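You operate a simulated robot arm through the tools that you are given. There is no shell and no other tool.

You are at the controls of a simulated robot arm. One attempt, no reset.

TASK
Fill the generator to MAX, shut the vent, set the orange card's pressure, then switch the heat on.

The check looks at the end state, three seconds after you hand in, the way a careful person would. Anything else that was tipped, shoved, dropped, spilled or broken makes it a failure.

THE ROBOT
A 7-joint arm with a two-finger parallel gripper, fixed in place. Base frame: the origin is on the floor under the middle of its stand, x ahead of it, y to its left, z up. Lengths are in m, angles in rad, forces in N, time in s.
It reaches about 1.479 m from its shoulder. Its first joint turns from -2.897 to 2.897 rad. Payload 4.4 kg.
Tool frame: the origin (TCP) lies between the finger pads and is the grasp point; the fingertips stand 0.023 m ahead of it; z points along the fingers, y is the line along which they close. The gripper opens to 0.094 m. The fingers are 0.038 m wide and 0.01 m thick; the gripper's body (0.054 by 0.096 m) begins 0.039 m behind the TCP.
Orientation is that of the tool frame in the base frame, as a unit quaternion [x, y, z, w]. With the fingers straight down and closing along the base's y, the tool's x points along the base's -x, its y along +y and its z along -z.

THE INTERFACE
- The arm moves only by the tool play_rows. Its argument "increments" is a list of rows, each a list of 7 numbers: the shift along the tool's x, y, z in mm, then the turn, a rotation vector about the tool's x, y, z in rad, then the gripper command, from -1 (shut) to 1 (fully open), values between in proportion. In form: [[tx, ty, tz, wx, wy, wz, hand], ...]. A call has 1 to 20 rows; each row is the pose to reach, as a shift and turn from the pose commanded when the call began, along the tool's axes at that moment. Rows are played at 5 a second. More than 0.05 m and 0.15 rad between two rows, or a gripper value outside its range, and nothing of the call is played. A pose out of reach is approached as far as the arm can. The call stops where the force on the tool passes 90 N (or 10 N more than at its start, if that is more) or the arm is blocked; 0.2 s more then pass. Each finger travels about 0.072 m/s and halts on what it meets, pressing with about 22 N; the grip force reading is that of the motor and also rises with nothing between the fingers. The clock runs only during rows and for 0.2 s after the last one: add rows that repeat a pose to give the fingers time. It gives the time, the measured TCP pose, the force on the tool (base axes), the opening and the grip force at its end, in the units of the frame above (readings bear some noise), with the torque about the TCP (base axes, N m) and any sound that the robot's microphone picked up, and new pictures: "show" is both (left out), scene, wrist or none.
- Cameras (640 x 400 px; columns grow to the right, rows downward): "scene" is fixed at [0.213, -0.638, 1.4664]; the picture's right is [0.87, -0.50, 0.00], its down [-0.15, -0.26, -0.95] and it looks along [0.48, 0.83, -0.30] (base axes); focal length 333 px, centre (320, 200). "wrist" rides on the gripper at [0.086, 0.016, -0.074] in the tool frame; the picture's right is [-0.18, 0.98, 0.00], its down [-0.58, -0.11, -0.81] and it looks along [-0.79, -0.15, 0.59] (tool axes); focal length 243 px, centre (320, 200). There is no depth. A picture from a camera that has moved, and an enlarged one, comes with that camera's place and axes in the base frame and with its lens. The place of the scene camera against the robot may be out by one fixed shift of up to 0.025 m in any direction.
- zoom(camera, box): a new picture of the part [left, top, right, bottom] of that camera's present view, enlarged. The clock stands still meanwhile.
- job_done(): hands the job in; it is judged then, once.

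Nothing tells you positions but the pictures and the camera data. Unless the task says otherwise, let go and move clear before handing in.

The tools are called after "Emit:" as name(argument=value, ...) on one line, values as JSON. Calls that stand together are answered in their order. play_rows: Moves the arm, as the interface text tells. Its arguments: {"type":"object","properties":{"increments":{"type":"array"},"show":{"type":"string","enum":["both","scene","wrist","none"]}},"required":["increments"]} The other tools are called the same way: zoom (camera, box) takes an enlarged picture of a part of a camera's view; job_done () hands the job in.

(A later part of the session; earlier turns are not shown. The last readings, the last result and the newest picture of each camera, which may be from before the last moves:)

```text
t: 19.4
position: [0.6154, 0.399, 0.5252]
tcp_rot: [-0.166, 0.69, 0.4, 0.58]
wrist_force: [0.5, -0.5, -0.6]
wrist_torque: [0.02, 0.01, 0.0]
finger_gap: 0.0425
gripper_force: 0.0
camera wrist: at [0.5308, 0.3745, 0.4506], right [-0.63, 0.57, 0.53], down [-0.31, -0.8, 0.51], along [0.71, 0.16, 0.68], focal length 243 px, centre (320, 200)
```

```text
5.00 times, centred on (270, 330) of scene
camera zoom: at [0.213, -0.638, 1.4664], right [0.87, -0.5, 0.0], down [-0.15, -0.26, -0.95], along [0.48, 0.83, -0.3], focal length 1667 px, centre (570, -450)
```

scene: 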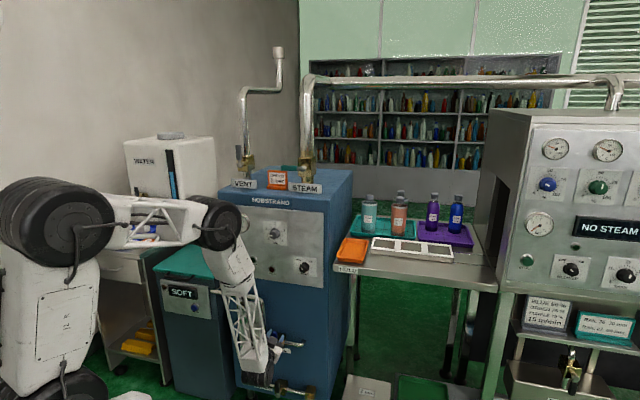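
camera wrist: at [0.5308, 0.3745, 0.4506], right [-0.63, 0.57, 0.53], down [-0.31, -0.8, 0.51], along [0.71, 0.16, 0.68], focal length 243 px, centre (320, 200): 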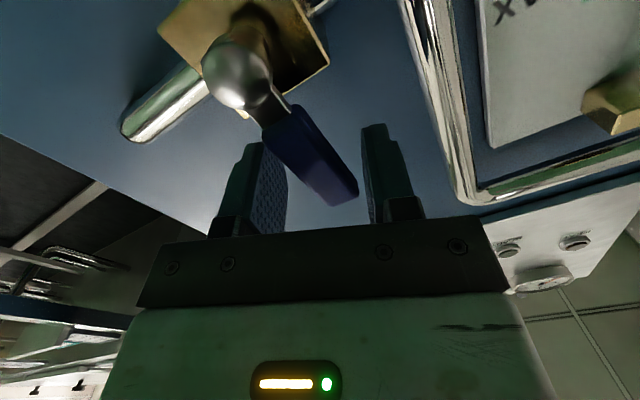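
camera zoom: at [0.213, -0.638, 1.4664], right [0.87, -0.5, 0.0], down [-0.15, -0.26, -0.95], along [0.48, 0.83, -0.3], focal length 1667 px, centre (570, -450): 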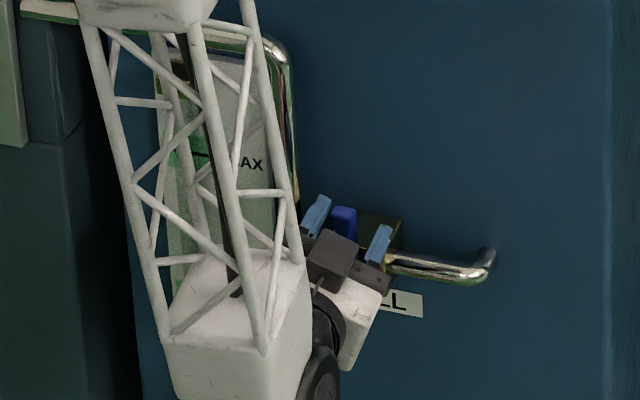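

The fingers straddle the handle. I'll turn it a little clockwise around its pivot and check the forces to make sure this is the way it moves.

Emit:
play_rows(increments=[[-1.2, -6.8, -0.7, 0, 0, 0.13, -0.2], [-2.2, -13.5, -1.4, 0, 0, 0.26, -0.3], [-2, -21.3, -2.2, 0, 0, 0.4, -0.3]])

Emit:
zoom(camera="scene", box=[220, 290, 320, 370])

```text
t: 20.2
position: [0.6296, 0.3839, 0.5195]
tcp_rot: [-0.024, 0.709, 0.506, 0.49]
wrist_force: [32.9, -17.1, -10.3]
wrist_torque: [-0.79, -2.1, -1.3]
finger_gap: 0.0337
gripper_force: 44.9
camera wrist: at [0.526, 0.3764, 0.4692], right [-0.43, 0.39, 0.82], down [-0.18, -0.92, 0.35], along [0.89, 0.0, 0.46], focal length 243 px, centre (320, 200)
```

scene: 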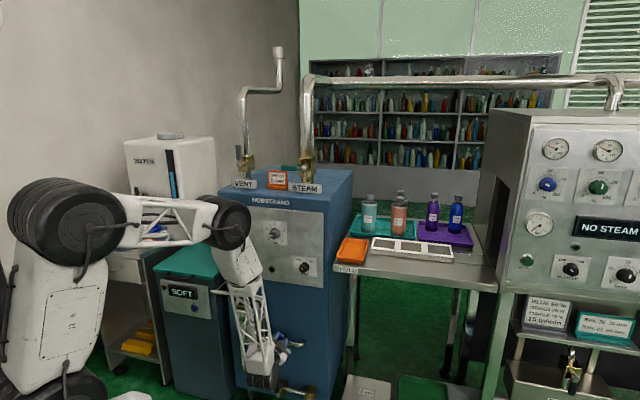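
wrist: 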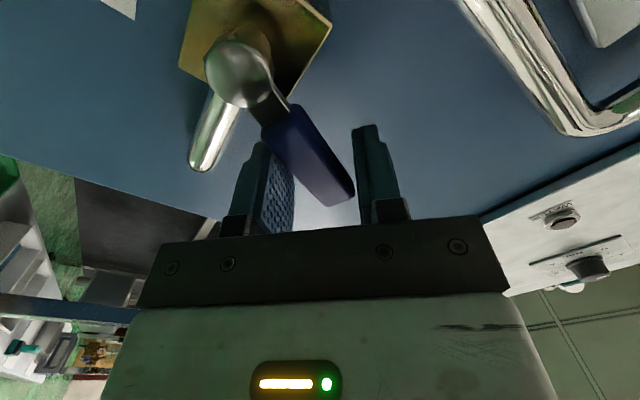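

```text
5.00 times, centred on (270, 330) of scene
camera zoom: at [0.213, -0.638, 1.4664], right [0.87, -0.5, 0.0], down [-0.15, -0.26, -0.95], along [0.48, 0.83, -0.3], focal length 1667 px, centre (570, -450)
```

zoom: 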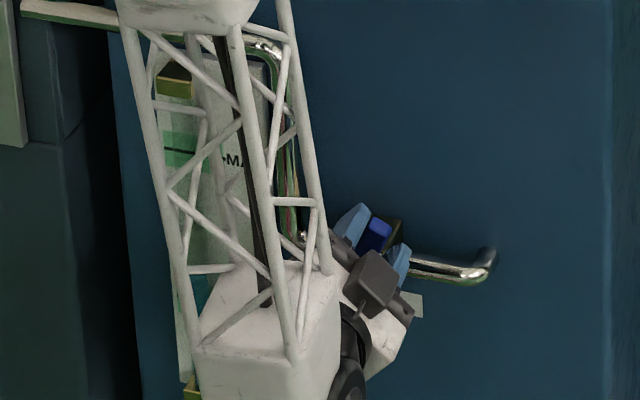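

The handle is turning clockwise. The fingers were a bit jammed because the tool rolled ahead of it, so I'll open the gap slightly and continue along the arc without extra roll.

Emit:
play_rows(increments=[[0, 0, 0, 0, 0, 0, -0.1], [-0.6, -7, -0.6, 0, 0, 0, -0.1], [-1.2, -14, -1.2, 0, 0, 0, -0.1], [-1.9, -21.3, -1.8, 0, 0, 0, -0.1]])

Emit:
zoom(camera="scene", box=[220, 290, 320, 370])

```text
t: 21.2
position: [0.64, 0.372, 0.5063]
tcp_rot: [-0.025, 0.71, 0.506, 0.489]
wrist_force: [-1.2, 0.7, 0.1]
wrist_torque: [0.0, -0.02, -0.03]
finger_gap: 0.0427
gripper_force: 0.2
camera wrist: at [0.5364, 0.3638, 0.4559], right [-0.43, 0.39, 0.82], down [-0.18, -0.92, 0.35], along [0.89, 0.0, 0.46], focal length 243 px, centre (320, 200)
```

scene: 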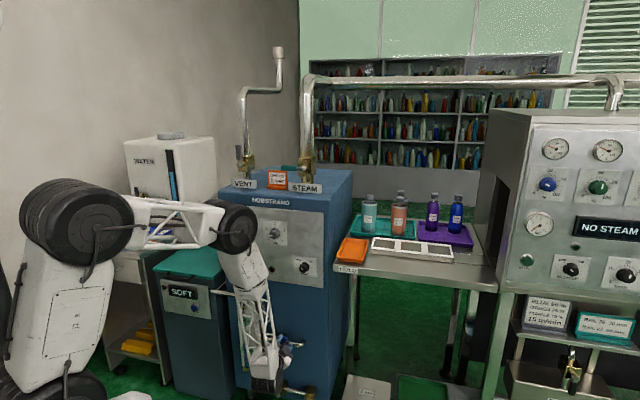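
wrist: 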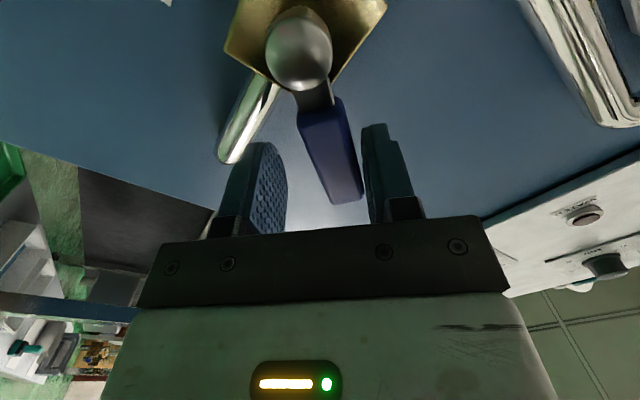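

```text
5.00 times, centred on (270, 330) of scene
camera zoom: at [0.213, -0.638, 1.4664], right [0.87, -0.5, 0.0], down [-0.15, -0.26, -0.95], along [0.48, 0.83, -0.3], focal length 1667 px, centre (570, -450)
```

zoom: 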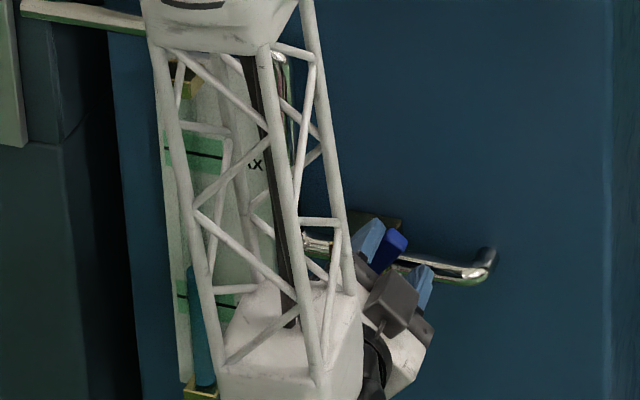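

The handle moves easily clockwise and the level column is visible left of the forearm. I'll continue the arc to horizontal.

Emit:
play_rows(increments=[[4, -12, -0.6, 0, 0, 0.14, -0.1], [7.8, -23.7, -1, 0, 0, 0.29, -0.1], [14, -31, -1.2, 0, 0, 0.43, -0.1], [20.4, -37.8, -1.3, 0, 0, 0.57, -0.1], [24, -42, -1.4, 0, 0, 0.7, -0.1]])

Emit:
zoom(camera="scene", box=[220, 290, 320, 370])

```text
t: 22.4
position: [0.6483, 0.3582, 0.4587]
tcp_rot: [0.221, 0.674, 0.645, 0.285]
wrist_force: [-2.2, 1.4, 8.1]
wrist_torque: [0.18, -0.05, 0.08]
finger_gap: 0.046
gripper_force: 4.1
camera wrist: at [0.5334, 0.3628, 0.4675], right [0.07, -0.05, 1.0], down [-0.1, -0.99, -0.04], along [0.99, -0.1, -0.07], focal length 243 px, centre (320, 200)
```

scene: 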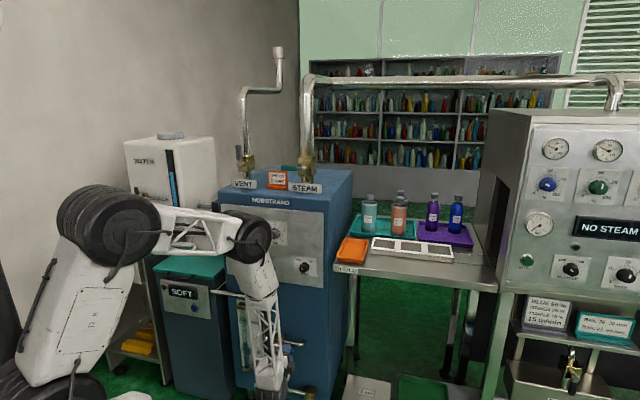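
wrist: 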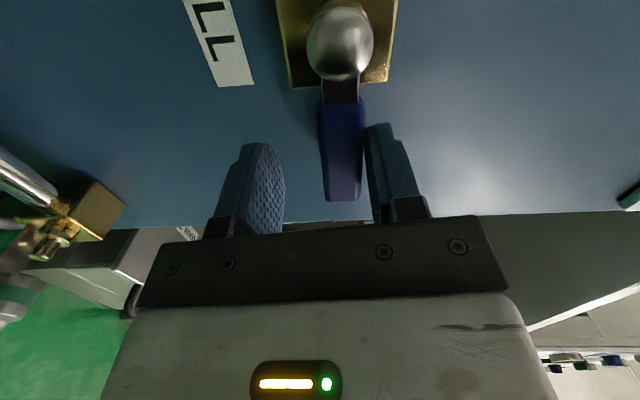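

```text
5.00 times, centred on (270, 330) of scene
camera zoom: at [0.213, -0.638, 1.4664], right [0.87, -0.5, 0.0], down [-0.15, -0.26, -0.95], along [0.48, 0.83, -0.3], focal length 1667 px, centre (570, -450)
```

zoom: 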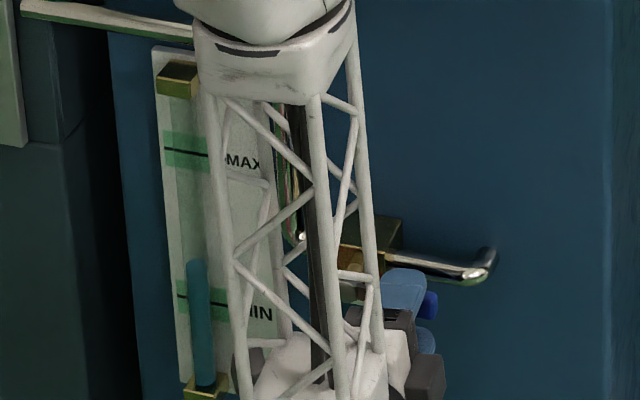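

The handle is now near horizontal and the gauge is in view. I'll hold briefly and check whether the level is rising.

Emit:
play_rows(increments=[[0, 0, 0, 0, 0, 0, -0.1], [0, 0, 0, 0, 0, 0, -0.1], [0, 0, 0, 0, 0, 0, -0.1], [0, 0, 0, 0, 0, 0, -0.1], [0, 0, 0, 0, 0, 0, -0.1]], show="none")

Emit:
zoom(camera="scene", box=[220, 290, 320, 370])

Emit:
zoom(camera="scene", box=[150, 270, 230, 330])

```text
t: 23.6
position: [0.6468, 0.36, 0.4592]
tcp_rot: [0.22, 0.675, 0.644, 0.286]
wrist_force: [0.9, 2.7, 8.2]
wrist_torque: [0.16, 0.06, -0.01]
finger_gap: 0.0458
gripper_force: 3.9
```

```text
5.00 times, centred on (270, 330) of scene
camera zoom: at [0.213, -0.638, 1.4664], right [0.87, -0.5, 0.0], down [-0.15, -0.26, -0.95], along [0.48, 0.83, -0.3], focal length 1667 px, centre (570, -450)
```

zoom: 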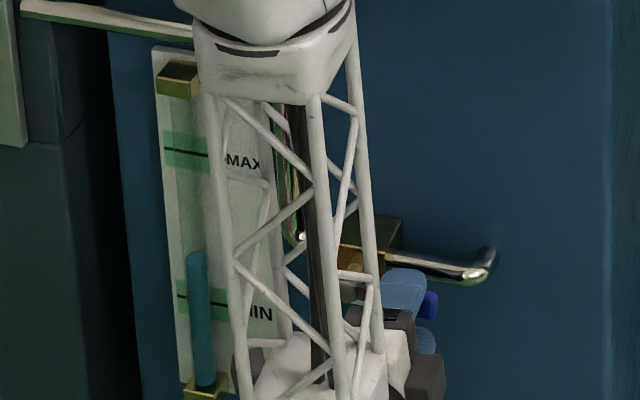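

```text
6.67 times, centred on (190, 300) of scene
camera zoom: at [0.213, -0.638, 1.4664], right [0.87, -0.5, 0.0], down [-0.15, -0.26, -0.95], along [0.48, 0.83, -0.3], focal length 2222 px, centre (1187, -467)
```

zoom: 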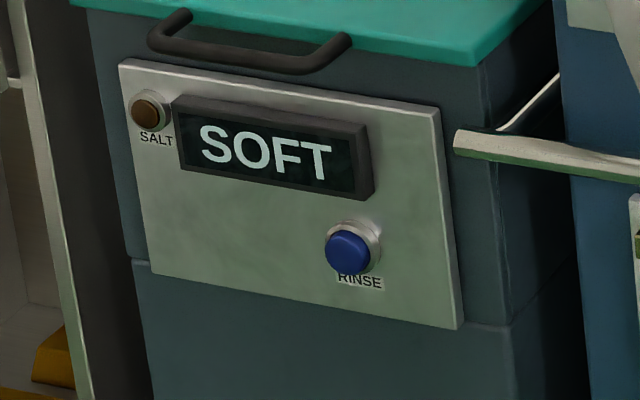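

The level rises at about 7 px/s in this zoom, with roughly 95 px to go. While it fills I'll snug the fingers around the handle so I can close it promptly.

Emit:
play_rows(increments=[[0, 6, 0, 0, 0, 0, -0.25], [0, 12, 0, 0, 0, 0, -0.45], [0, 12, 0, 0, 0, 0, -0.45], [0, 12, 0, 0, 0, 0, -0.45], [0, 12, 0, 0, 0, 0, -0.45], [0, 12, 0, 0, 0, 0, -0.45], [0, 12, 0, 0, 0, 0, -0.45], [0, 12, 0, 0, 0, 0, -0.45], [0, 12, 0, 0, 0, 0, -0.45], [0, 12, 0, 0, 0, 0, -0.45]])

Emit:
zoom(camera="scene", box=[220, 290, 320, 370])

```text
t: 25.8
position: [0.646, 0.3617, 0.4723]
tcp_rot: [0.22, 0.675, 0.644, 0.285]
wrist_force: [-0.1, -0.3, 0.2]
wrist_torque: [0.01, -0.03, -0.03]
finger_gap: 0.0258
gripper_force: 0.1
camera wrist: at [0.5326, 0.3636, 0.4796], right [0.07, -0.05, 1.0], down [-0.1, -0.99, -0.04], along [0.99, -0.1, -0.07], focal length 243 px, centre (320, 200)
```

scene: 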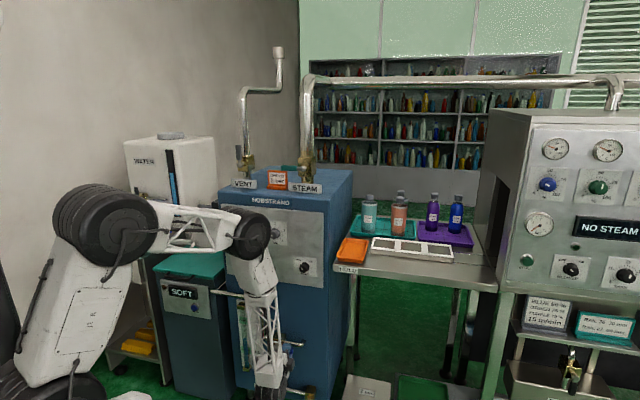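
wrist: 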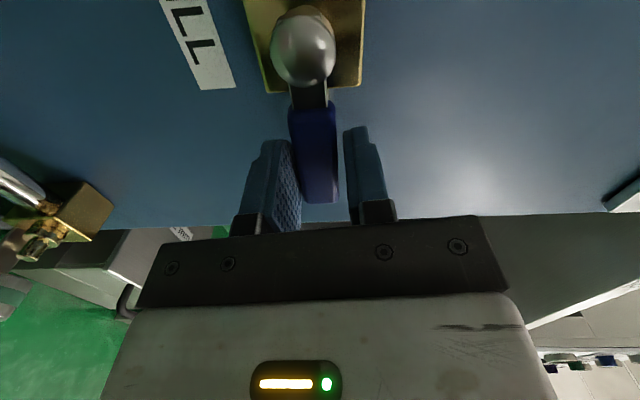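

```text
5.00 times, centred on (270, 330) of scene
camera zoom: at [0.213, -0.638, 1.4664], right [0.87, -0.5, 0.0], down [-0.15, -0.26, -0.95], along [0.48, 0.83, -0.3], focal length 1667 px, centre (570, -450)
```

zoom: 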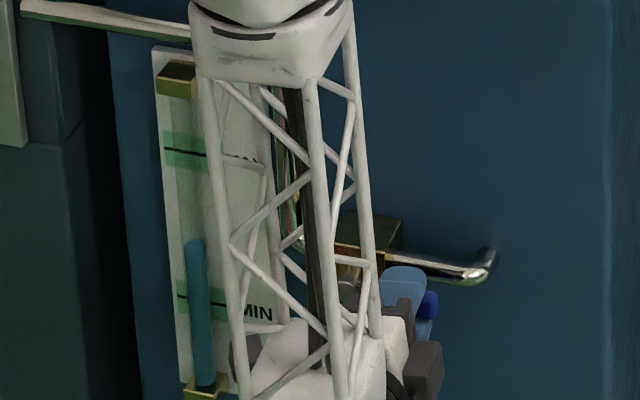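

The level is rising at about 5 px/s and the handle is held loosely between the fingers. I'll keep waiting in measured steps.

Emit:
play_rows(increments=[[0, 0, 0, 0, 0, 0, -0.45], [0, 0, 0, 0, 0, 0, -0.45], [0, 0, 0, 0, 0, 0, -0.45], [0, 0, 0, 0, 0, 0, -0.45], [0, 0, 0, 0, 0, 0, -0.45], [0, 0, 0, 0, 0, 0, -0.45], [0, 0, 0, 0, 0, 0, -0.45], [0, 0, 0, 0, 0, 0, -0.45], [0, 0, 0, 0, 0, 0, -0.45], [0, 0, 0, 0, 0, 0, -0.45], [0, 0, 0, 0, 0, 0, -0.45], [0, 0, 0, 0, 0, 0, -0.45], [0, 0, 0, 0, 0, 0, -0.45], [0, 0, 0, 0, 0, 0, -0.45], [0, 0, 0, 0, 0, 0, -0.45], [0, 0, 0, 0, 0, 0, -0.45], [0, 0, 0, 0, 0, 0, -0.45], [0, 0, 0, 0, 0, 0, -0.45], [0, 0, 0, 0, 0, 0, -0.45], [0, 0, 0, 0, 0, 0, -0.45]], show="scene")

Emit:
zoom(camera="scene", box=[220, 290, 320, 370])

```text
t: 30.0
position: [0.6475, 0.3611, 0.4716]
tcp_rot: [0.22, 0.676, 0.643, 0.285]
wrist_force: [-0.3, -0.4, 0.0]
wrist_torque: [0.01, 0.01, 0.0]
finger_gap: 0.0261
gripper_force: 0.1
```

scene: 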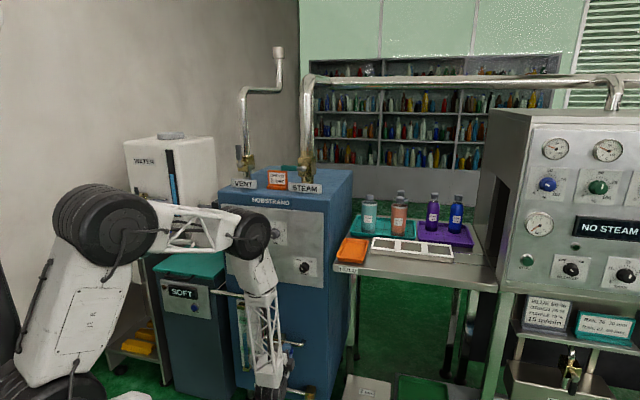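

```text
5.00 times, centred on (270, 330) of scene
camera zoom: at [0.213, -0.638, 1.4664], right [0.87, -0.5, 0.0], down [-0.15, -0.26, -0.95], along [0.48, 0.83, -0.3], focal length 1667 px, centre (570, -450)
```

zoom: 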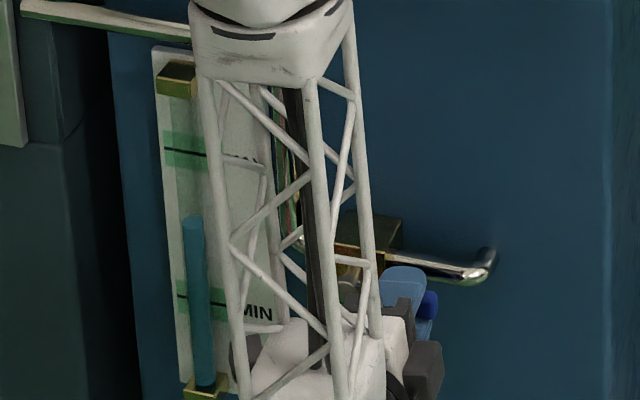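

The level is now at row 216, about 6 px/s. I'll wait again for around 4 s, then take a shorter step.

Emit:
play_rows(increments=[[0, 0, 0, 0, 0, 0, -0.45], [0, 0, 0, 0, 0, 0, -0.45], [0, 0, 0, 0, 0, 0, -0.45], [0, 0, 0, 0, 0, 0, -0.45], [0, 0, 0, 0, 0, 0, -0.45], [0, 0, 0, 0, 0, 0, -0.45], [0, 0, 0, 0, 0, 0, -0.45], [0, 0, 0, 0, 0, 0, -0.45], [0, 0, 0, 0, 0, 0, -0.45], [0, 0, 0, 0, 0, 0, -0.45], [0, 0, 0, 0, 0, 0, -0.45], [0, 0, 0, 0, 0, 0, -0.45], [0, 0, 0, 0, 0, 0, -0.45], [0, 0, 0, 0, 0, 0, -0.45], [0, 0, 0, 0, 0, 0, -0.45], [0, 0, 0, 0, 0, 0, -0.45], [0, 0, 0, 0, 0, 0, -0.45], [0, 0, 0, 0, 0, 0, -0.45], [0, 0, 0, 0, 0, 0, -0.45], [0, 0, 0, 0, 0, 0, -0.45]], show="none")

Emit:
zoom(camera="scene", box=[220, 290, 320, 370])

Emit:
zoom(camera="scene", box=[150, 270, 230, 330])

```text
t: 34.2
position: [0.6469, 0.3602, 0.4719]
tcp_rot: [0.22, 0.675, 0.643, 0.287]
wrist_force: [-0.2, 0.8, 0.0]
wrist_torque: [0.02, 0.04, -0.01]
finger_gap: 0.026
gripper_force: 0.5
```

```text
5.00 times, centred on (270, 330) of scene
camera zoom: at [0.213, -0.638, 1.4664], right [0.87, -0.5, 0.0], down [-0.15, -0.26, -0.95], along [0.48, 0.83, -0.3], focal length 1667 px, centre (570, -450)
```

zoom: 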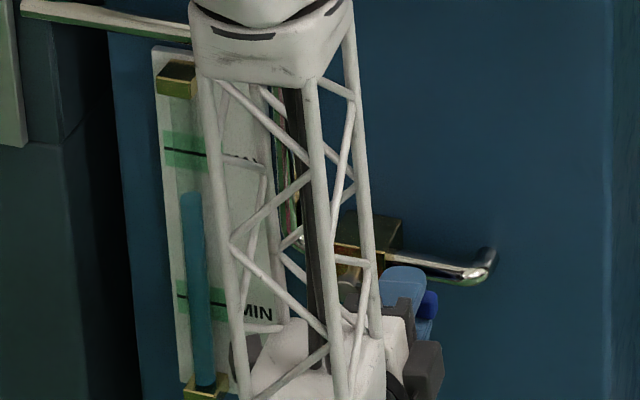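

```text
6.67 times, centred on (190, 300) of scene
camera zoom: at [0.213, -0.638, 1.4664], right [0.87, -0.5, 0.0], down [-0.15, -0.26, -0.95], along [0.48, 0.83, -0.3], focal length 2222 px, centre (1187, -467)
```

zoom: 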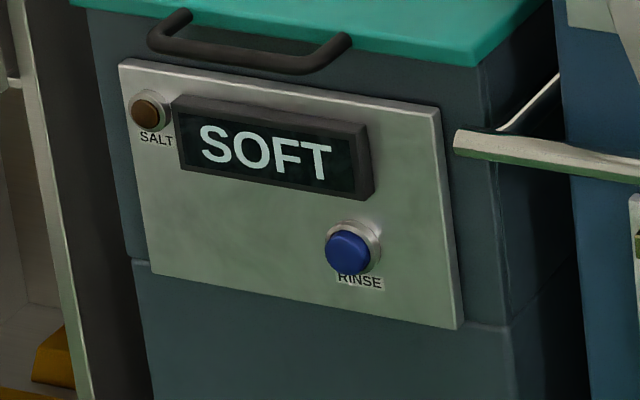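

Level at row ~193 and the softener still reads SOFT. One more 4 s wait.

Emit:
play_rows(increments=[[0, 0, 0, 0, 0, 0, -0.45], [0, 0, 0, 0, 0, 0, -0.45], [0, 0, 0, 0, 0, 0, -0.45], [0, 0, 0, 0, 0, 0, -0.45], [0, 0, 0, 0, 0, 0, -0.45], [0, 0, 0, 0, 0, 0, -0.45], [0, 0, 0, 0, 0, 0, -0.45], [0, 0, 0, 0, 0, 0, -0.45], [0, 0, 0, 0, 0, 0, -0.45], [0, 0, 0, 0, 0, 0, -0.45], [0, 0, 0, 0, 0, 0, -0.45], [0, 0, 0, 0, 0, 0, -0.45], [0, 0, 0, 0, 0, 0, -0.45], [0, 0, 0, 0, 0, 0, -0.45], [0, 0, 0, 0, 0, 0, -0.45], [0, 0, 0, 0, 0, 0, -0.45], [0, 0, 0, 0, 0, 0, -0.45], [0, 0, 0, 0, 0, 0, -0.45], [0, 0, 0, 0, 0, 0, -0.45], [0, 0, 0, 0, 0, 0, -0.45]], show="none")

Emit:
zoom(camera="scene", box=[235, 300, 285, 340])

Emit:
zoom(camera="scene", box=[220, 290, 320, 370])

```text
t: 38.4
position: [0.6475, 0.3609, 0.4715]
tcp_rot: [0.219, 0.675, 0.644, 0.285]
wrist_force: [0.0, 0.7, -0.3]
wrist_torque: [0.04, 0.0, 0.0]
finger_gap: 0.0263
gripper_force: 0.1
```

```text
10.00 times, centred on (260, 320) of scene
camera zoom: at [0.213, -0.638, 1.4664], right [0.87, -0.5, 0.0], down [-0.15, -0.26, -0.95], along [0.48, 0.83, -0.3], focal length 3334 px, centre (920, -1000)
```

zoom: 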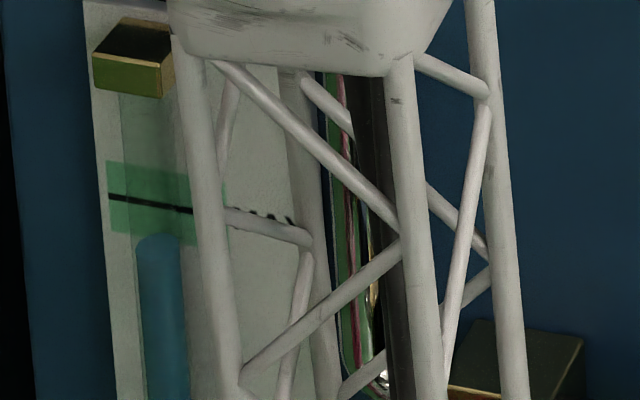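

```text
5.00 times, centred on (270, 330) of scene
camera zoom: at [0.213, -0.638, 1.4664], right [0.87, -0.5, 0.0], down [-0.15, -0.26, -0.95], along [0.48, 0.83, -0.3], focal length 1667 px, centre (570, -450)
```

zoom: 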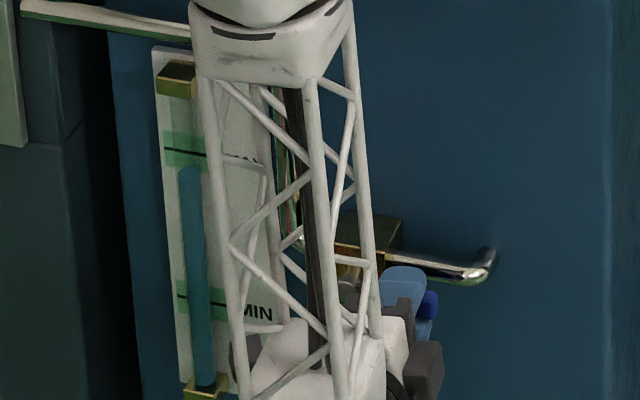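

The level top is about 25 px (10x zoom) below the MAX line. I'll wait about a second more, then swing the handle back counter-clockwise along its arc in the same call.

Emit:
play_rows(increments=[[0, 0, 0, 0, 0, 0, -0.45], [0, 0, 0, 0, 0, 0, -0.45], [0, 0, 0, 0, 0, 0, -0.45], [0, 0, 0, 0, 0, 0, -0.45], [0.1, 11.2, 0.1, -0.006, 0.009, -0.14, -0.42], [2.5, 22.1, 0.3, -0.012, 0.018, -0.28, -0.38], [7.2, 32.3, 0.9, -0.017, 0.027, -0.42, -0.34], [13.8, 41.3, 1.6, -0.023, 0.036, -0.56, -0.3], [22.2, 48.7, 2.5, -0.029, 0.045, -0.7, -0.25], [30.2, 53.4, 3.4, -0.035, 0.054, -0.84, -0.2], [38.9, 56.6, 4.4, -0.04, 0.062, -0.97, -0.15], [48, 58.3, 5.4, -0.046, 0.071, -1.1, -0.1]])

Emit:
zoom(camera="scene", box=[220, 290, 320, 370])

```text
t: 41.0
position: [0.6118, 0.4035, 0.525]
tcp_rot: [-0.193, 0.686, 0.42, 0.562]
wrist_force: [4.1, -6.1, 0.6]
wrist_torque: [-0.16, -0.06, -0.11]
finger_gap: 0.0446
gripper_force: 3.2
camera wrist: at [0.5294, 0.3706, 0.4508], right [-0.67, 0.52, 0.52], down [-0.24, -0.82, 0.52], along [0.7, 0.22, 0.68], focal length 243 px, centre (320, 200)
```

scene: 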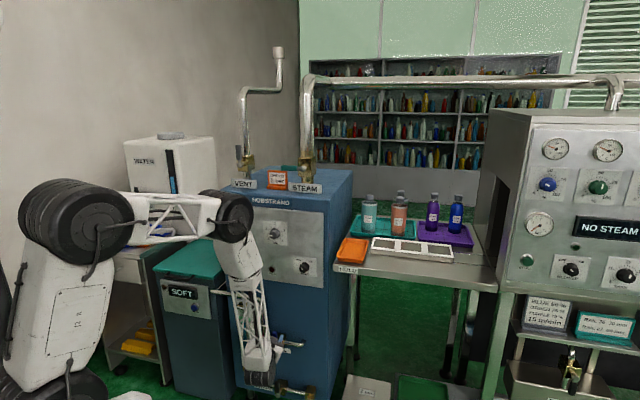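
wrist: 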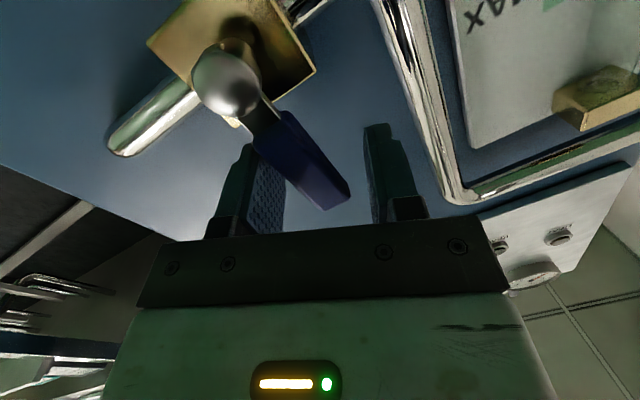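

```text
5.00 times, centred on (270, 330) of scene
camera zoom: at [0.213, -0.638, 1.4664], right [0.87, -0.5, 0.0], down [-0.15, -0.26, -0.95], along [0.48, 0.83, -0.3], focal length 1667 px, centre (570, -450)
```

zoom: 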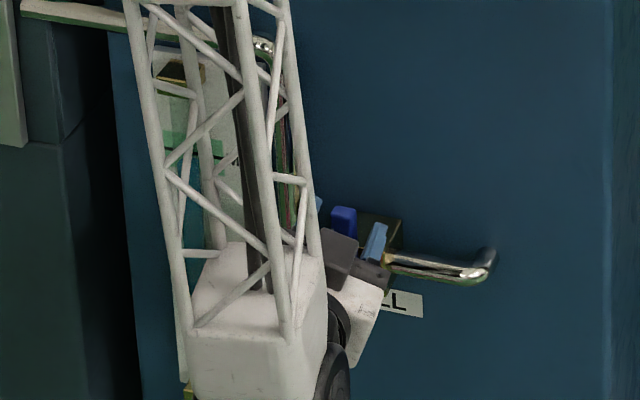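

The handle looks upright again. I'll check the gauge and the handle closely before retreating.

Emit:
zoom(camera="scene", box=[235, 300, 285, 340])

Emit:
zoom(camera="scene", box=[270, 320, 310, 350])

Emit:
zoom(camera="wrist", box=[100, 0, 400, 220])

```text
10.00 times, centred on (260, 320) of scene
camera zoom: at [0.213, -0.638, 1.4664], right [0.87, -0.5, 0.0], down [-0.15, -0.26, -0.95], along [0.48, 0.83, -0.3], focal length 3334 px, centre (920, -1000)
```

zoom: 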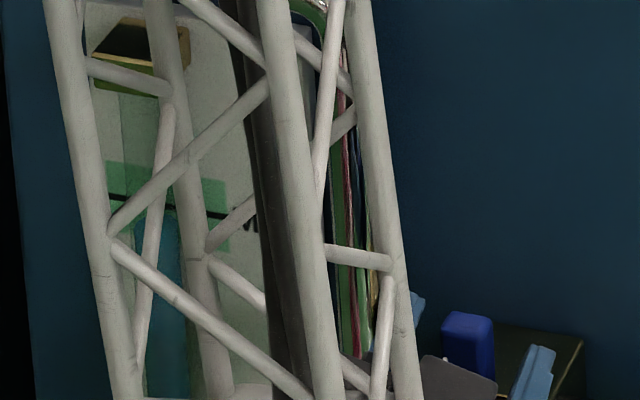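

```text
13.33 times, centred on (290, 335) of scene
camera zoom: at [0.213, -0.638, 1.4664], right [0.87, -0.5, 0.0], down [-0.15, -0.26, -0.95], along [0.48, 0.83, -0.3], focal length 4445 px, centre (720, -1600)
```

zoom: 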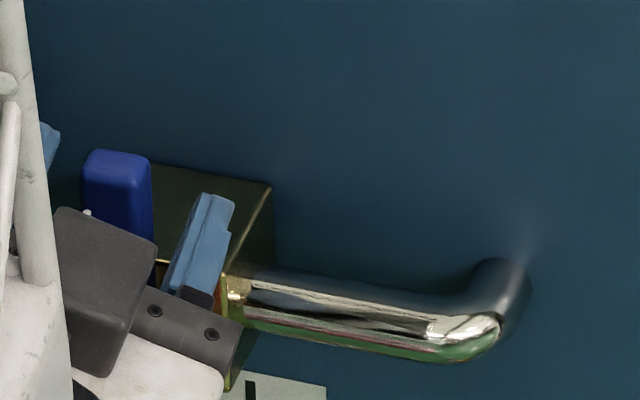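

```text
1.82 times, centred on (250, 110) of wrist
camera zoom: at [0.5294, 0.3706, 0.4508], right [-0.67, 0.52, 0.52], down [-0.24, -0.82, 0.52], along [0.7, 0.22, 0.68], focal length 441 px, centre (447, 364)
```

zoom: 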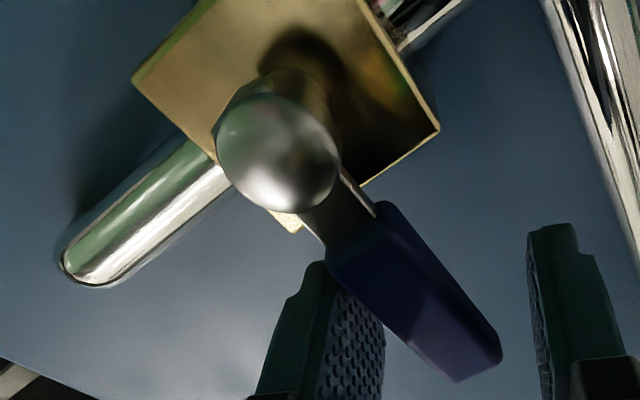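

The level is essentially at MAX. I'll press the handle a few millimetres further to confirm it is on its closed stop.

Emit:
play_rows(increments=[[0.5, 1.4, 0.2, 0, 0, 0, -0.1], [1, 2.8, 0.4, 0, 0, 0, -0.1]], show="none")

Emit:
zoom(camera="scene", box=[270, 320, 310, 350])

Emit:
zoom(camera="scene", box=[235, 300, 285, 340])

```text
t: 41.6
position: [0.6086, 0.4054, 0.5252]
tcp_rot: [-0.193, 0.685, 0.421, 0.563]
wrist_force: [18.5, -5.4, 1.3]
wrist_torque: [-0.24, -0.47, -0.13]
finger_gap: 0.0497
gripper_force: 8.2
```

```text
13.33 times, centred on (290, 335) of scene
camera zoom: at [0.213, -0.638, 1.4664], right [0.87, -0.5, 0.0], down [-0.15, -0.26, -0.95], along [0.48, 0.83, -0.3], focal length 4445 px, centre (720, -1600)
```

zoom: 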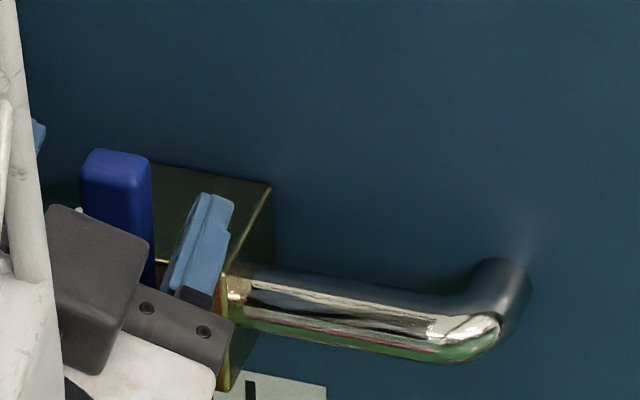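

```text
10.00 times, centred on (260, 320) of scene
camera zoom: at [0.213, -0.638, 1.4664], right [0.87, -0.5, 0.0], down [-0.15, -0.26, -0.95], along [0.48, 0.83, -0.3], focal length 3334 px, centre (920, -1000)
```

zoom: 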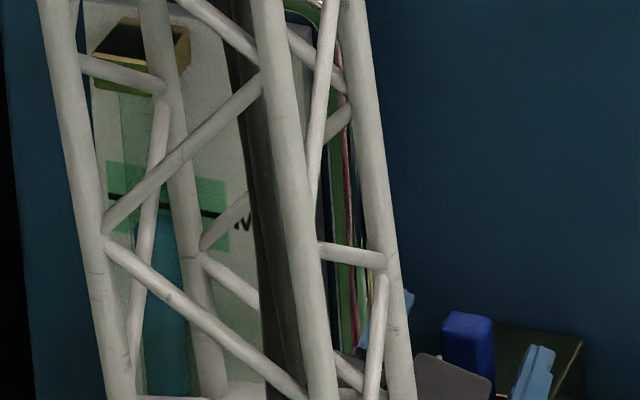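

The handle didn't move further, so it is on its closed stop. I'll retreat straight back and recheck the gauge.

Emit:
play_rows(increments=[[-1.5, -4.2, -0.6, 0, 0, 0, -0.05], [0.6, 0, -25, 0, 0, 0, 0], [2.6, 4.2, -50, 0, 0, 0, 0], [4.7, 8.3, -74, 0, 0, 0, 0], [6.6, 12.5, -98, 0, 0, 0, 0], [9, 16.7, -123, 0, 0, 0, 0], [11, 21, -147, 0, 0, 0, 0]])

Emit:
zoom(camera="scene", box=[220, 290, 320, 370])

Emit:
zoom(camera="scene", box=[235, 300, 285, 340])

```text
t: 43.2
position: [0.5002, 0.3015, 0.5231]
tcp_rot: [-0.194, 0.685, 0.421, 0.561]
wrist_force: [-0.3, 0.0, -0.8]
wrist_torque: [-0.02, -0.02, 0.0]
finger_gap: 0.0473
gripper_force: 0.1
camera wrist: at [0.4183, 0.2699, 0.4504], right [-0.67, 0.52, 0.53], down [-0.24, -0.82, 0.52], along [0.7, 0.22, 0.68], focal length 243 px, centre (320, 200)
```

scene: 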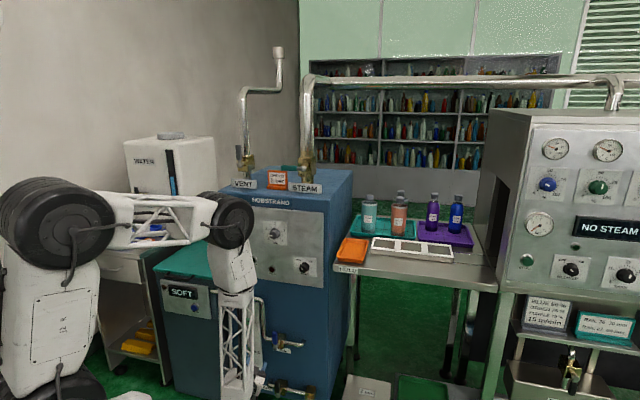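
wrist: 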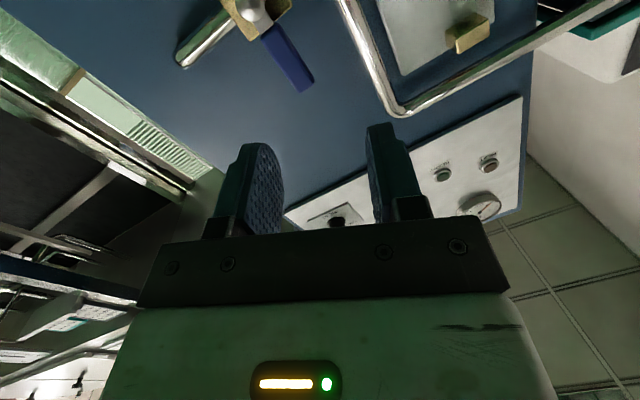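

```text
5.00 times, centred on (270, 330) of scene
camera zoom: at [0.213, -0.638, 1.4664], right [0.87, -0.5, 0.0], down [-0.15, -0.26, -0.95], along [0.48, 0.83, -0.3], focal length 1667 px, centre (570, -450)
```

zoom: 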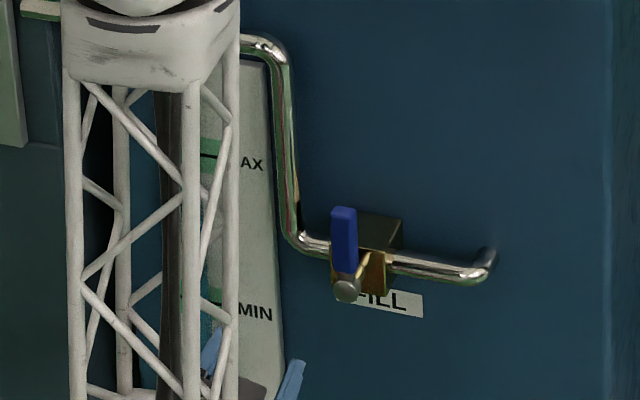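

```text
10.00 times, centred on (260, 320) of scene
camera zoom: at [0.213, -0.638, 1.4664], right [0.87, -0.5, 0.0], down [-0.15, -0.26, -0.95], along [0.48, 0.83, -0.3], focal length 3334 px, centre (920, -1000)
```

zoom: 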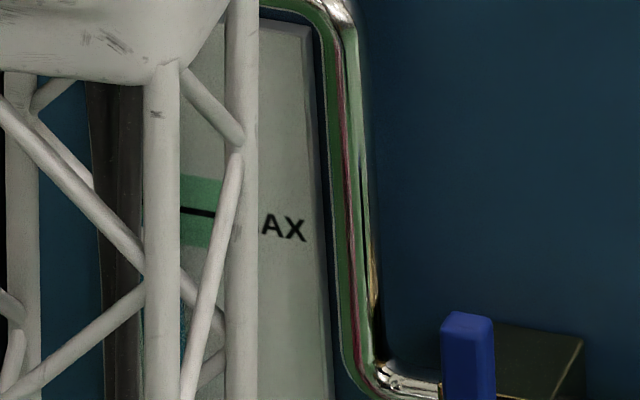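

FILL is back in its original upright (shut) position. Now I'll rise and pitch the tool down to get a clear wrist view of the vent valve on top.

Emit:
play_rows(increments=[[-36.8, 20.7, -5.7, 0.018, 0.051, -0.011, 0.2], [-73.5, 41.3, -11.4, 0.036, 0.102, -0.023, 0.4], [-110.3, 62, -17.1, 0.054, 0.154, -0.034, 0.6], [-147, 82.7, -22.9, 0.0725, 0.205, -0.0454, 0.8], [-183.8, 103.3, -28.6, 0.0906, 0.256, -0.0567, 1], [-220.6, 124, -34.3, 0.109, 0.307, -0.068, 1], [-257.3, 144.7, -40, 0.127, 0.359, -0.079, 1], [-294, 165.3, -45.7, 0.145, 0.41, -0.0907, 1], [-330.8, 186, -51.4, 0.163, 0.461, -0.102, 1], [-367.6, 206.7, -57.1, 0.181, 0.512, -0.113, 1], [-404.4, 227.3, -62.9, 0.199, 0.564, -0.125, 1], [-441, 248, -68.6, 0.2175, 0.615, -0.136, 1]])

Emit:
zoom(camera="scene", box=[220, 290, 320, 370])

```text
t: 45.8
position: [0.4046, 0.293, 1.0255]
tcp_rot: [-0.296, 0.85, 0.228, 0.373]
wrist_force: [0.0, -0.3, -0.5]
wrist_torque: [0.0, -0.04, 0.04]
finger_gap: 0.094
gripper_force: 0.1
camera wrist: at [0.3096, 0.2294, 1.009], right [-0.56, 0.77, 0.31], down [-0.01, -0.38, 0.93], along [0.83, 0.52, 0.22], focal length 243 px, centre (320, 200)
```

scene: 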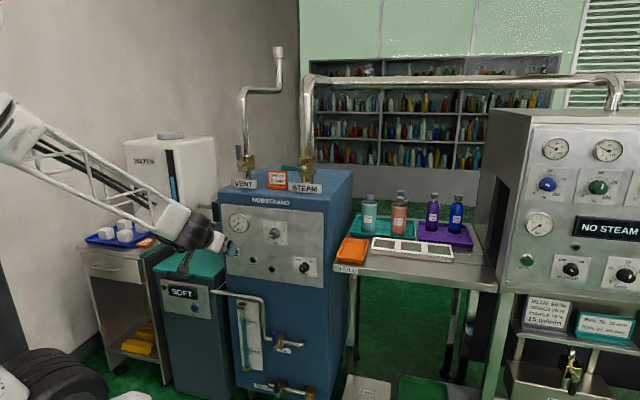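
wrist: 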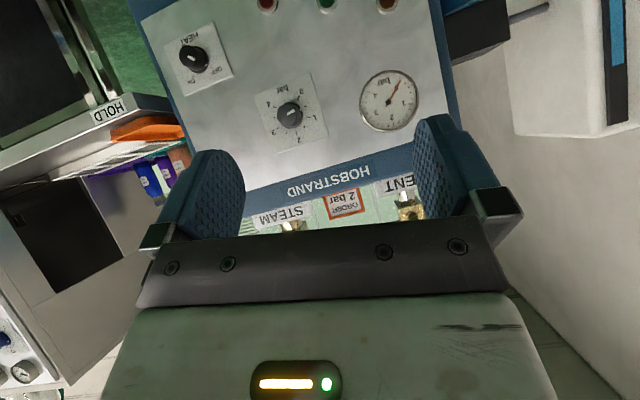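

```text
5.00 times, centred on (270, 330) of scene
camera zoom: at [0.213, -0.638, 1.4664], right [0.87, -0.5, 0.0], down [-0.15, -0.26, -0.95], along [0.48, 0.83, -0.3], focal length 1667 px, centre (570, -450)
```

zoom: 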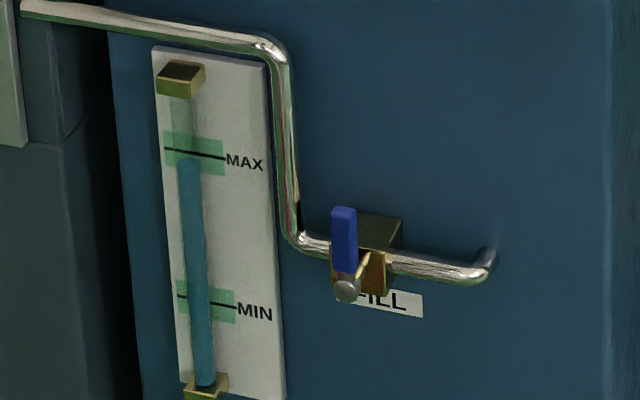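

The arm unfolded nicely, and the gauge shows the level right at the MAX line and stable. I'll check it at higher zoom.

Emit:
zoom(camera="scene", box=[245, 305, 275, 330])

Emit:
zoom(camera="wrist", box=[240, 150, 440, 240])

```text
16.00 times, centred on (260, 318) of scene
camera zoom: at [0.213, -0.638, 1.4664], right [0.87, -0.5, 0.0], down [-0.15, -0.26, -0.95], along [0.48, 0.83, -0.3], focal length 5334 px, centre (1280, -1680)
```

zoom: 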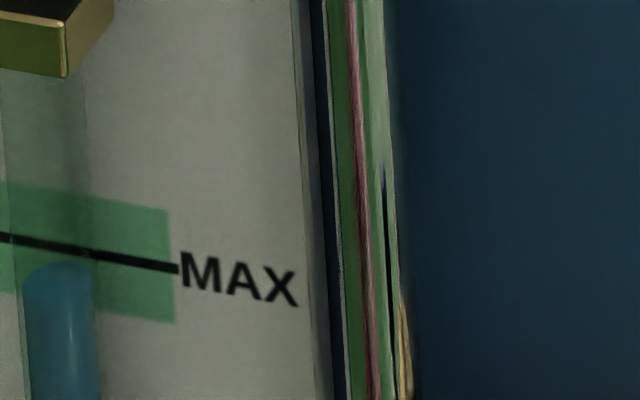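

```text
3.20 times, centred on (340, 195) of wrist
camera zoom: at [0.3096, 0.2294, 1.009], right [-0.56, 0.77, 0.31], down [-0.01, -0.38, 0.93], along [0.83, 0.52, 0.22], focal length 776 px, centre (256, 216)
```

zoom: 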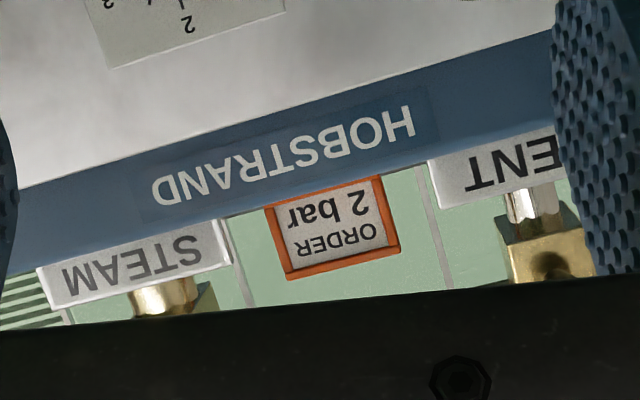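

Level is good. Now I'll move up further for the vent view.

Emit:
play_rows(increments=[[-26, 12.8, -31.8, 0.016, 0.0455, -0.01, 1], [-51.9, 25.7, -63.6, 0.032, 0.091, -0.02, 1], [-77.9, 38.5, -95.4, 0.048, 0.1365, -0.03, 1], [-103.8, 51.3, -127.2, 0.064, 0.182, -0.041, 1], [-129.8, 64.2, -159, 0.08, 0.2276, -0.051, 1], [-155.7, 77, -190.9, 0.0955, 0.273, -0.061, 1], [-181.7, 89.8, -222.7, 0.1115, 0.3186, -0.071, 1], [-207.6, 102.7, -254.5, 0.127, 0.364, -0.081, 1], [-233.6, 115.5, -286.3, 0.1433, 0.4096, -0.0916, 1], [-233.6, 115.5, -286.3, 0.1433, 0.4096, -0.0916, 1]])

Emit:
zoom(camera="wrist", box=[230, 60, 470, 210])

```text
t: 48.0
position: [0.3122, 0.2887, 1.3994]
tcp_rot: [-0.347, 0.907, 0.085, 0.222]
wrist_force: [-0.8, -0.4, 0.0]
wrist_torque: [0.03, 0.01, -0.02]
finger_gap: 0.0938
gripper_force: 0.0
camera wrist: at [0.2182, 0.2252, 1.4258], right [-0.53, 0.84, 0.09], down [0.18, 0.01, 0.98], along [0.83, 0.54, -0.16], focal length 243 px, centre (320, 200)
```

scene: 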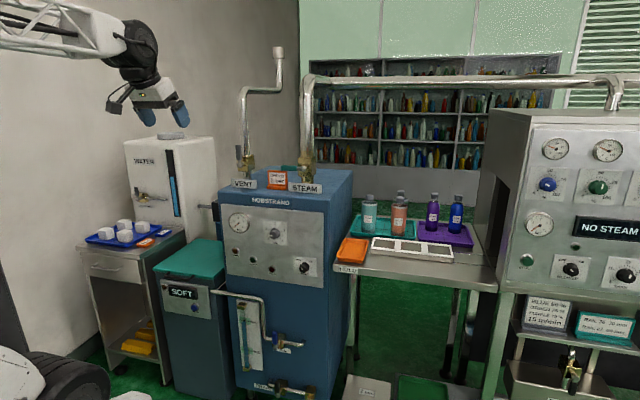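
wrist: 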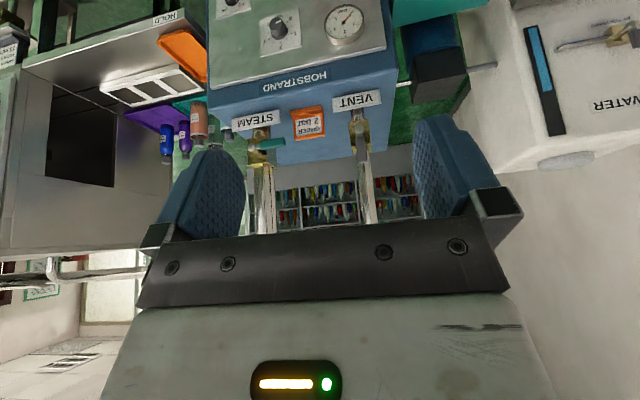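

```text
2.67 times, centred on (350, 135) of wrist
camera zoom: at [0.2182, 0.2252, 1.4258], right [-0.53, 0.84, 0.09], down [0.18, 0.01, 0.98], along [0.83, 0.54, -0.16], focal length 647 px, centre (240, 373)
```

zoom: 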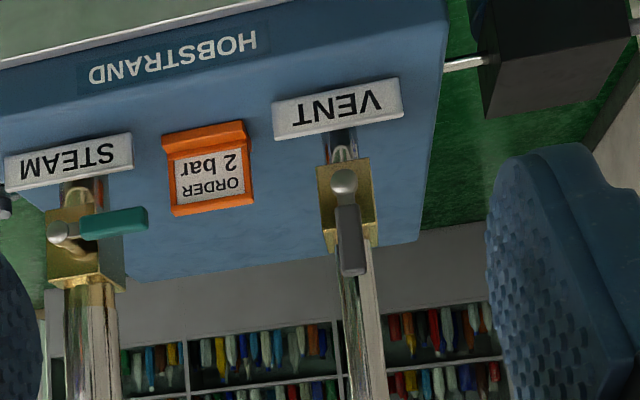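

The vent stem and its upright grey handle are clearly visible. I'll take one more view from a different position for triangulation.

Emit:
play_rows(increments=[[-13, 0, 33, 0, 0, 0, 1], [-26, 0, 66, 0, 0, 0, 1], [-38.6, 0, 99, 0, 0, 0, 1], [-38.6, 0, 99, 0, 0, 0, 1], [-38.6, 0, 99, 0, 0, 0, 1]])

Emit:
zoom(camera="wrist", box=[230, 60, 470, 210])

```text
t: 49.2
position: [0.372, 0.3409, 1.3318]
tcp_rot: [-0.347, 0.907, 0.086, 0.223]
wrist_force: [-0.7, 1.1, -0.8]
wrist_torque: [0.02, 0.0, 0.01]
finger_gap: 0.0936
gripper_force: 0.2
camera wrist: at [0.2791, 0.2781, 1.3583], right [-0.53, 0.84, 0.09], down [0.18, 0.01, 0.98], along [0.83, 0.54, -0.16], focal length 243 px, centre (320, 200)
```

scene: 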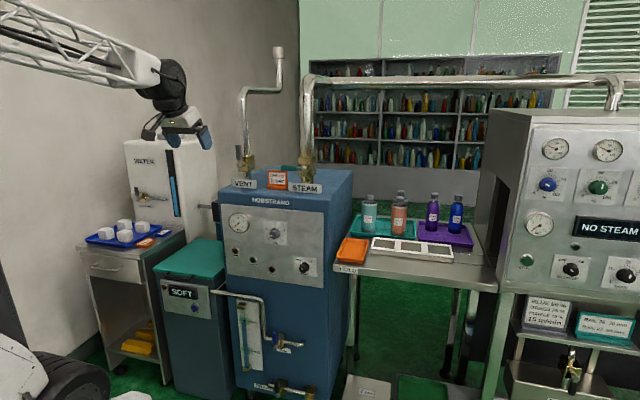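
wrist: 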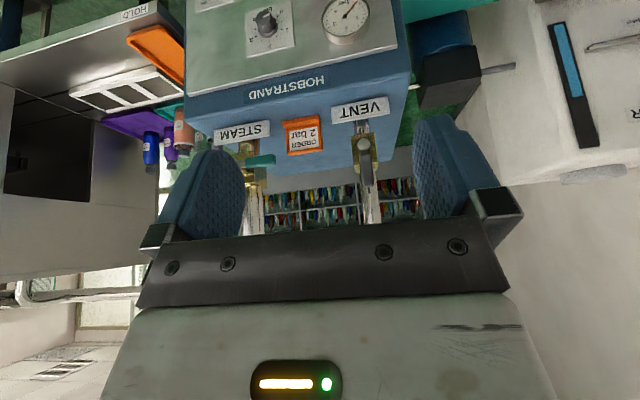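

```text
2.67 times, centred on (350, 135) of wrist
camera zoom: at [0.2791, 0.2781, 1.3583], right [-0.53, 0.84, 0.09], down [0.18, 0.01, 0.98], along [0.83, 0.54, -0.16], focal length 647 px, centre (240, 373)
```

zoom: 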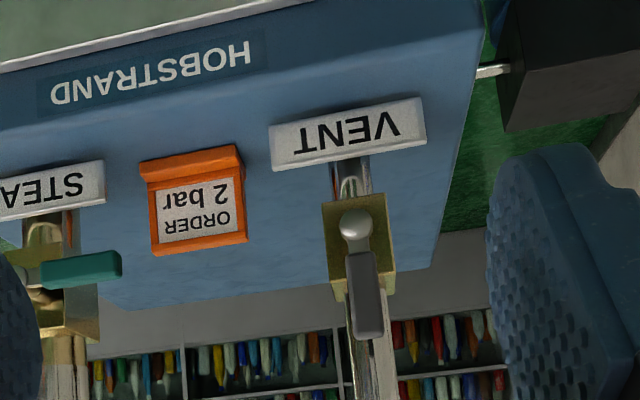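

Combining wrist and calibrated scene views puts the vent pivot at f≈0.81, left≈0.045, z≈1.203, with the handle up to z≈1.277. I'll level the tool in front of it.

Emit:
play_rows(increments=[[-11.9, 4.3, 15.6, 0, -0.12, 0, 0.8], [-23.8, 8.7, 31.2, 0, -0.242, 0, 0.6], [-35.7, 13, 46.8, 0, -0.363, 0, 0.4], [-47.6, 17.3, 62.4, 0, -0.484, 0, 0.2], [-59.6, 21.7, 78, 0, -0.605, 0, 0], [-71.5, 26, 93.5, 0, -0.727, 0, -0.1], [-83.4, 30.3, 109, 0, -0.848, 0, -0.1], [-95.3, 34.7, 124.7, 0, -0.97, 0, -0.1], [-107.2, 39, 140.3, 0, -1.09, 0, -0.1], [-107.2, 39, 140.3, 0, -1.09, 0, -0.1], [-107.2, 39, 140.3, 0, -1.09, 0, -0.1]])

Emit:
zoom(camera="scene", box=[200, 130, 320, 220])

```text
t: 51.6
position: [0.4653, 0.473, 1.2568]
tcp_rot: [-0.25, 0.661, 0.254, 0.66]
wrist_force: [-0.7, 0.2, 0.5]
wrist_torque: [0.02, -0.03, -0.01]
finger_gap: 0.0423
gripper_force: 0.1
out of reach, approached as far as the arm can: row 8, 9
camera wrist: at [0.399, 0.435, 1.1705], right [-0.66, 0.73, 0.19], down [-0.53, -0.62, 0.58], along [0.54, 0.28, 0.79], focal length 243 px, centre (320, 200)
```

scene: 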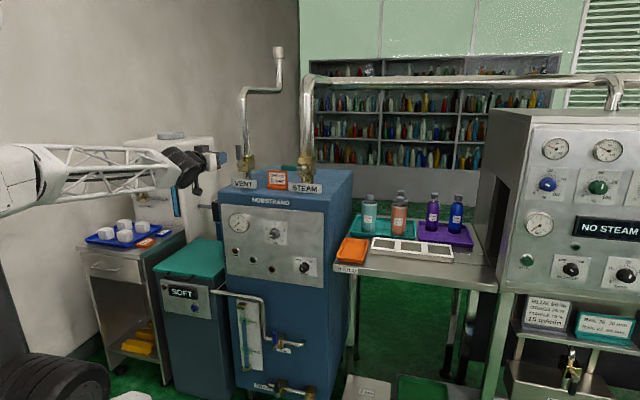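
wrist: 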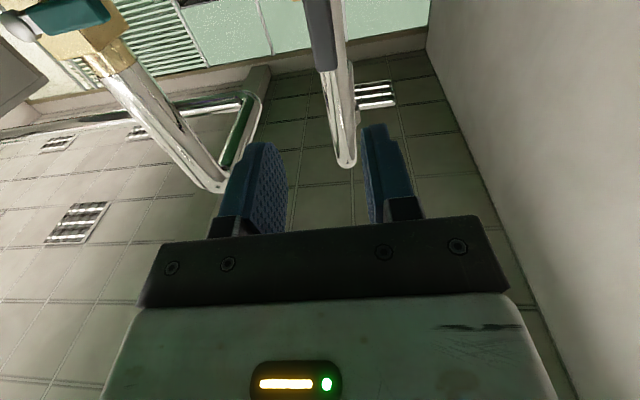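

```text
4.44 times, centred on (260, 175) of scene
camera zoom: at [0.213, -0.638, 1.4664], right [0.87, -0.5, 0.0], down [-0.15, -0.26, -0.95], along [0.48, 0.83, -0.3], focal length 1482 px, centre (587, 311)
```

zoom: 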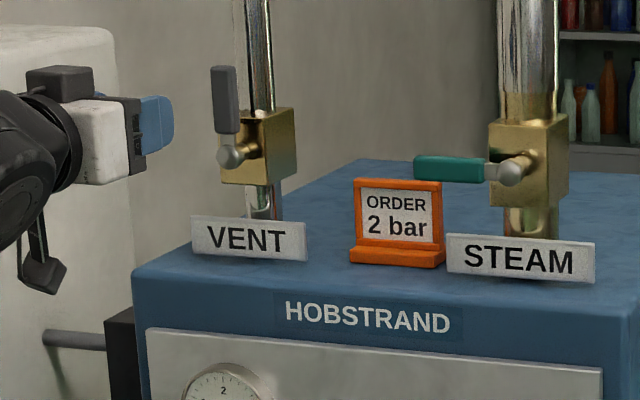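

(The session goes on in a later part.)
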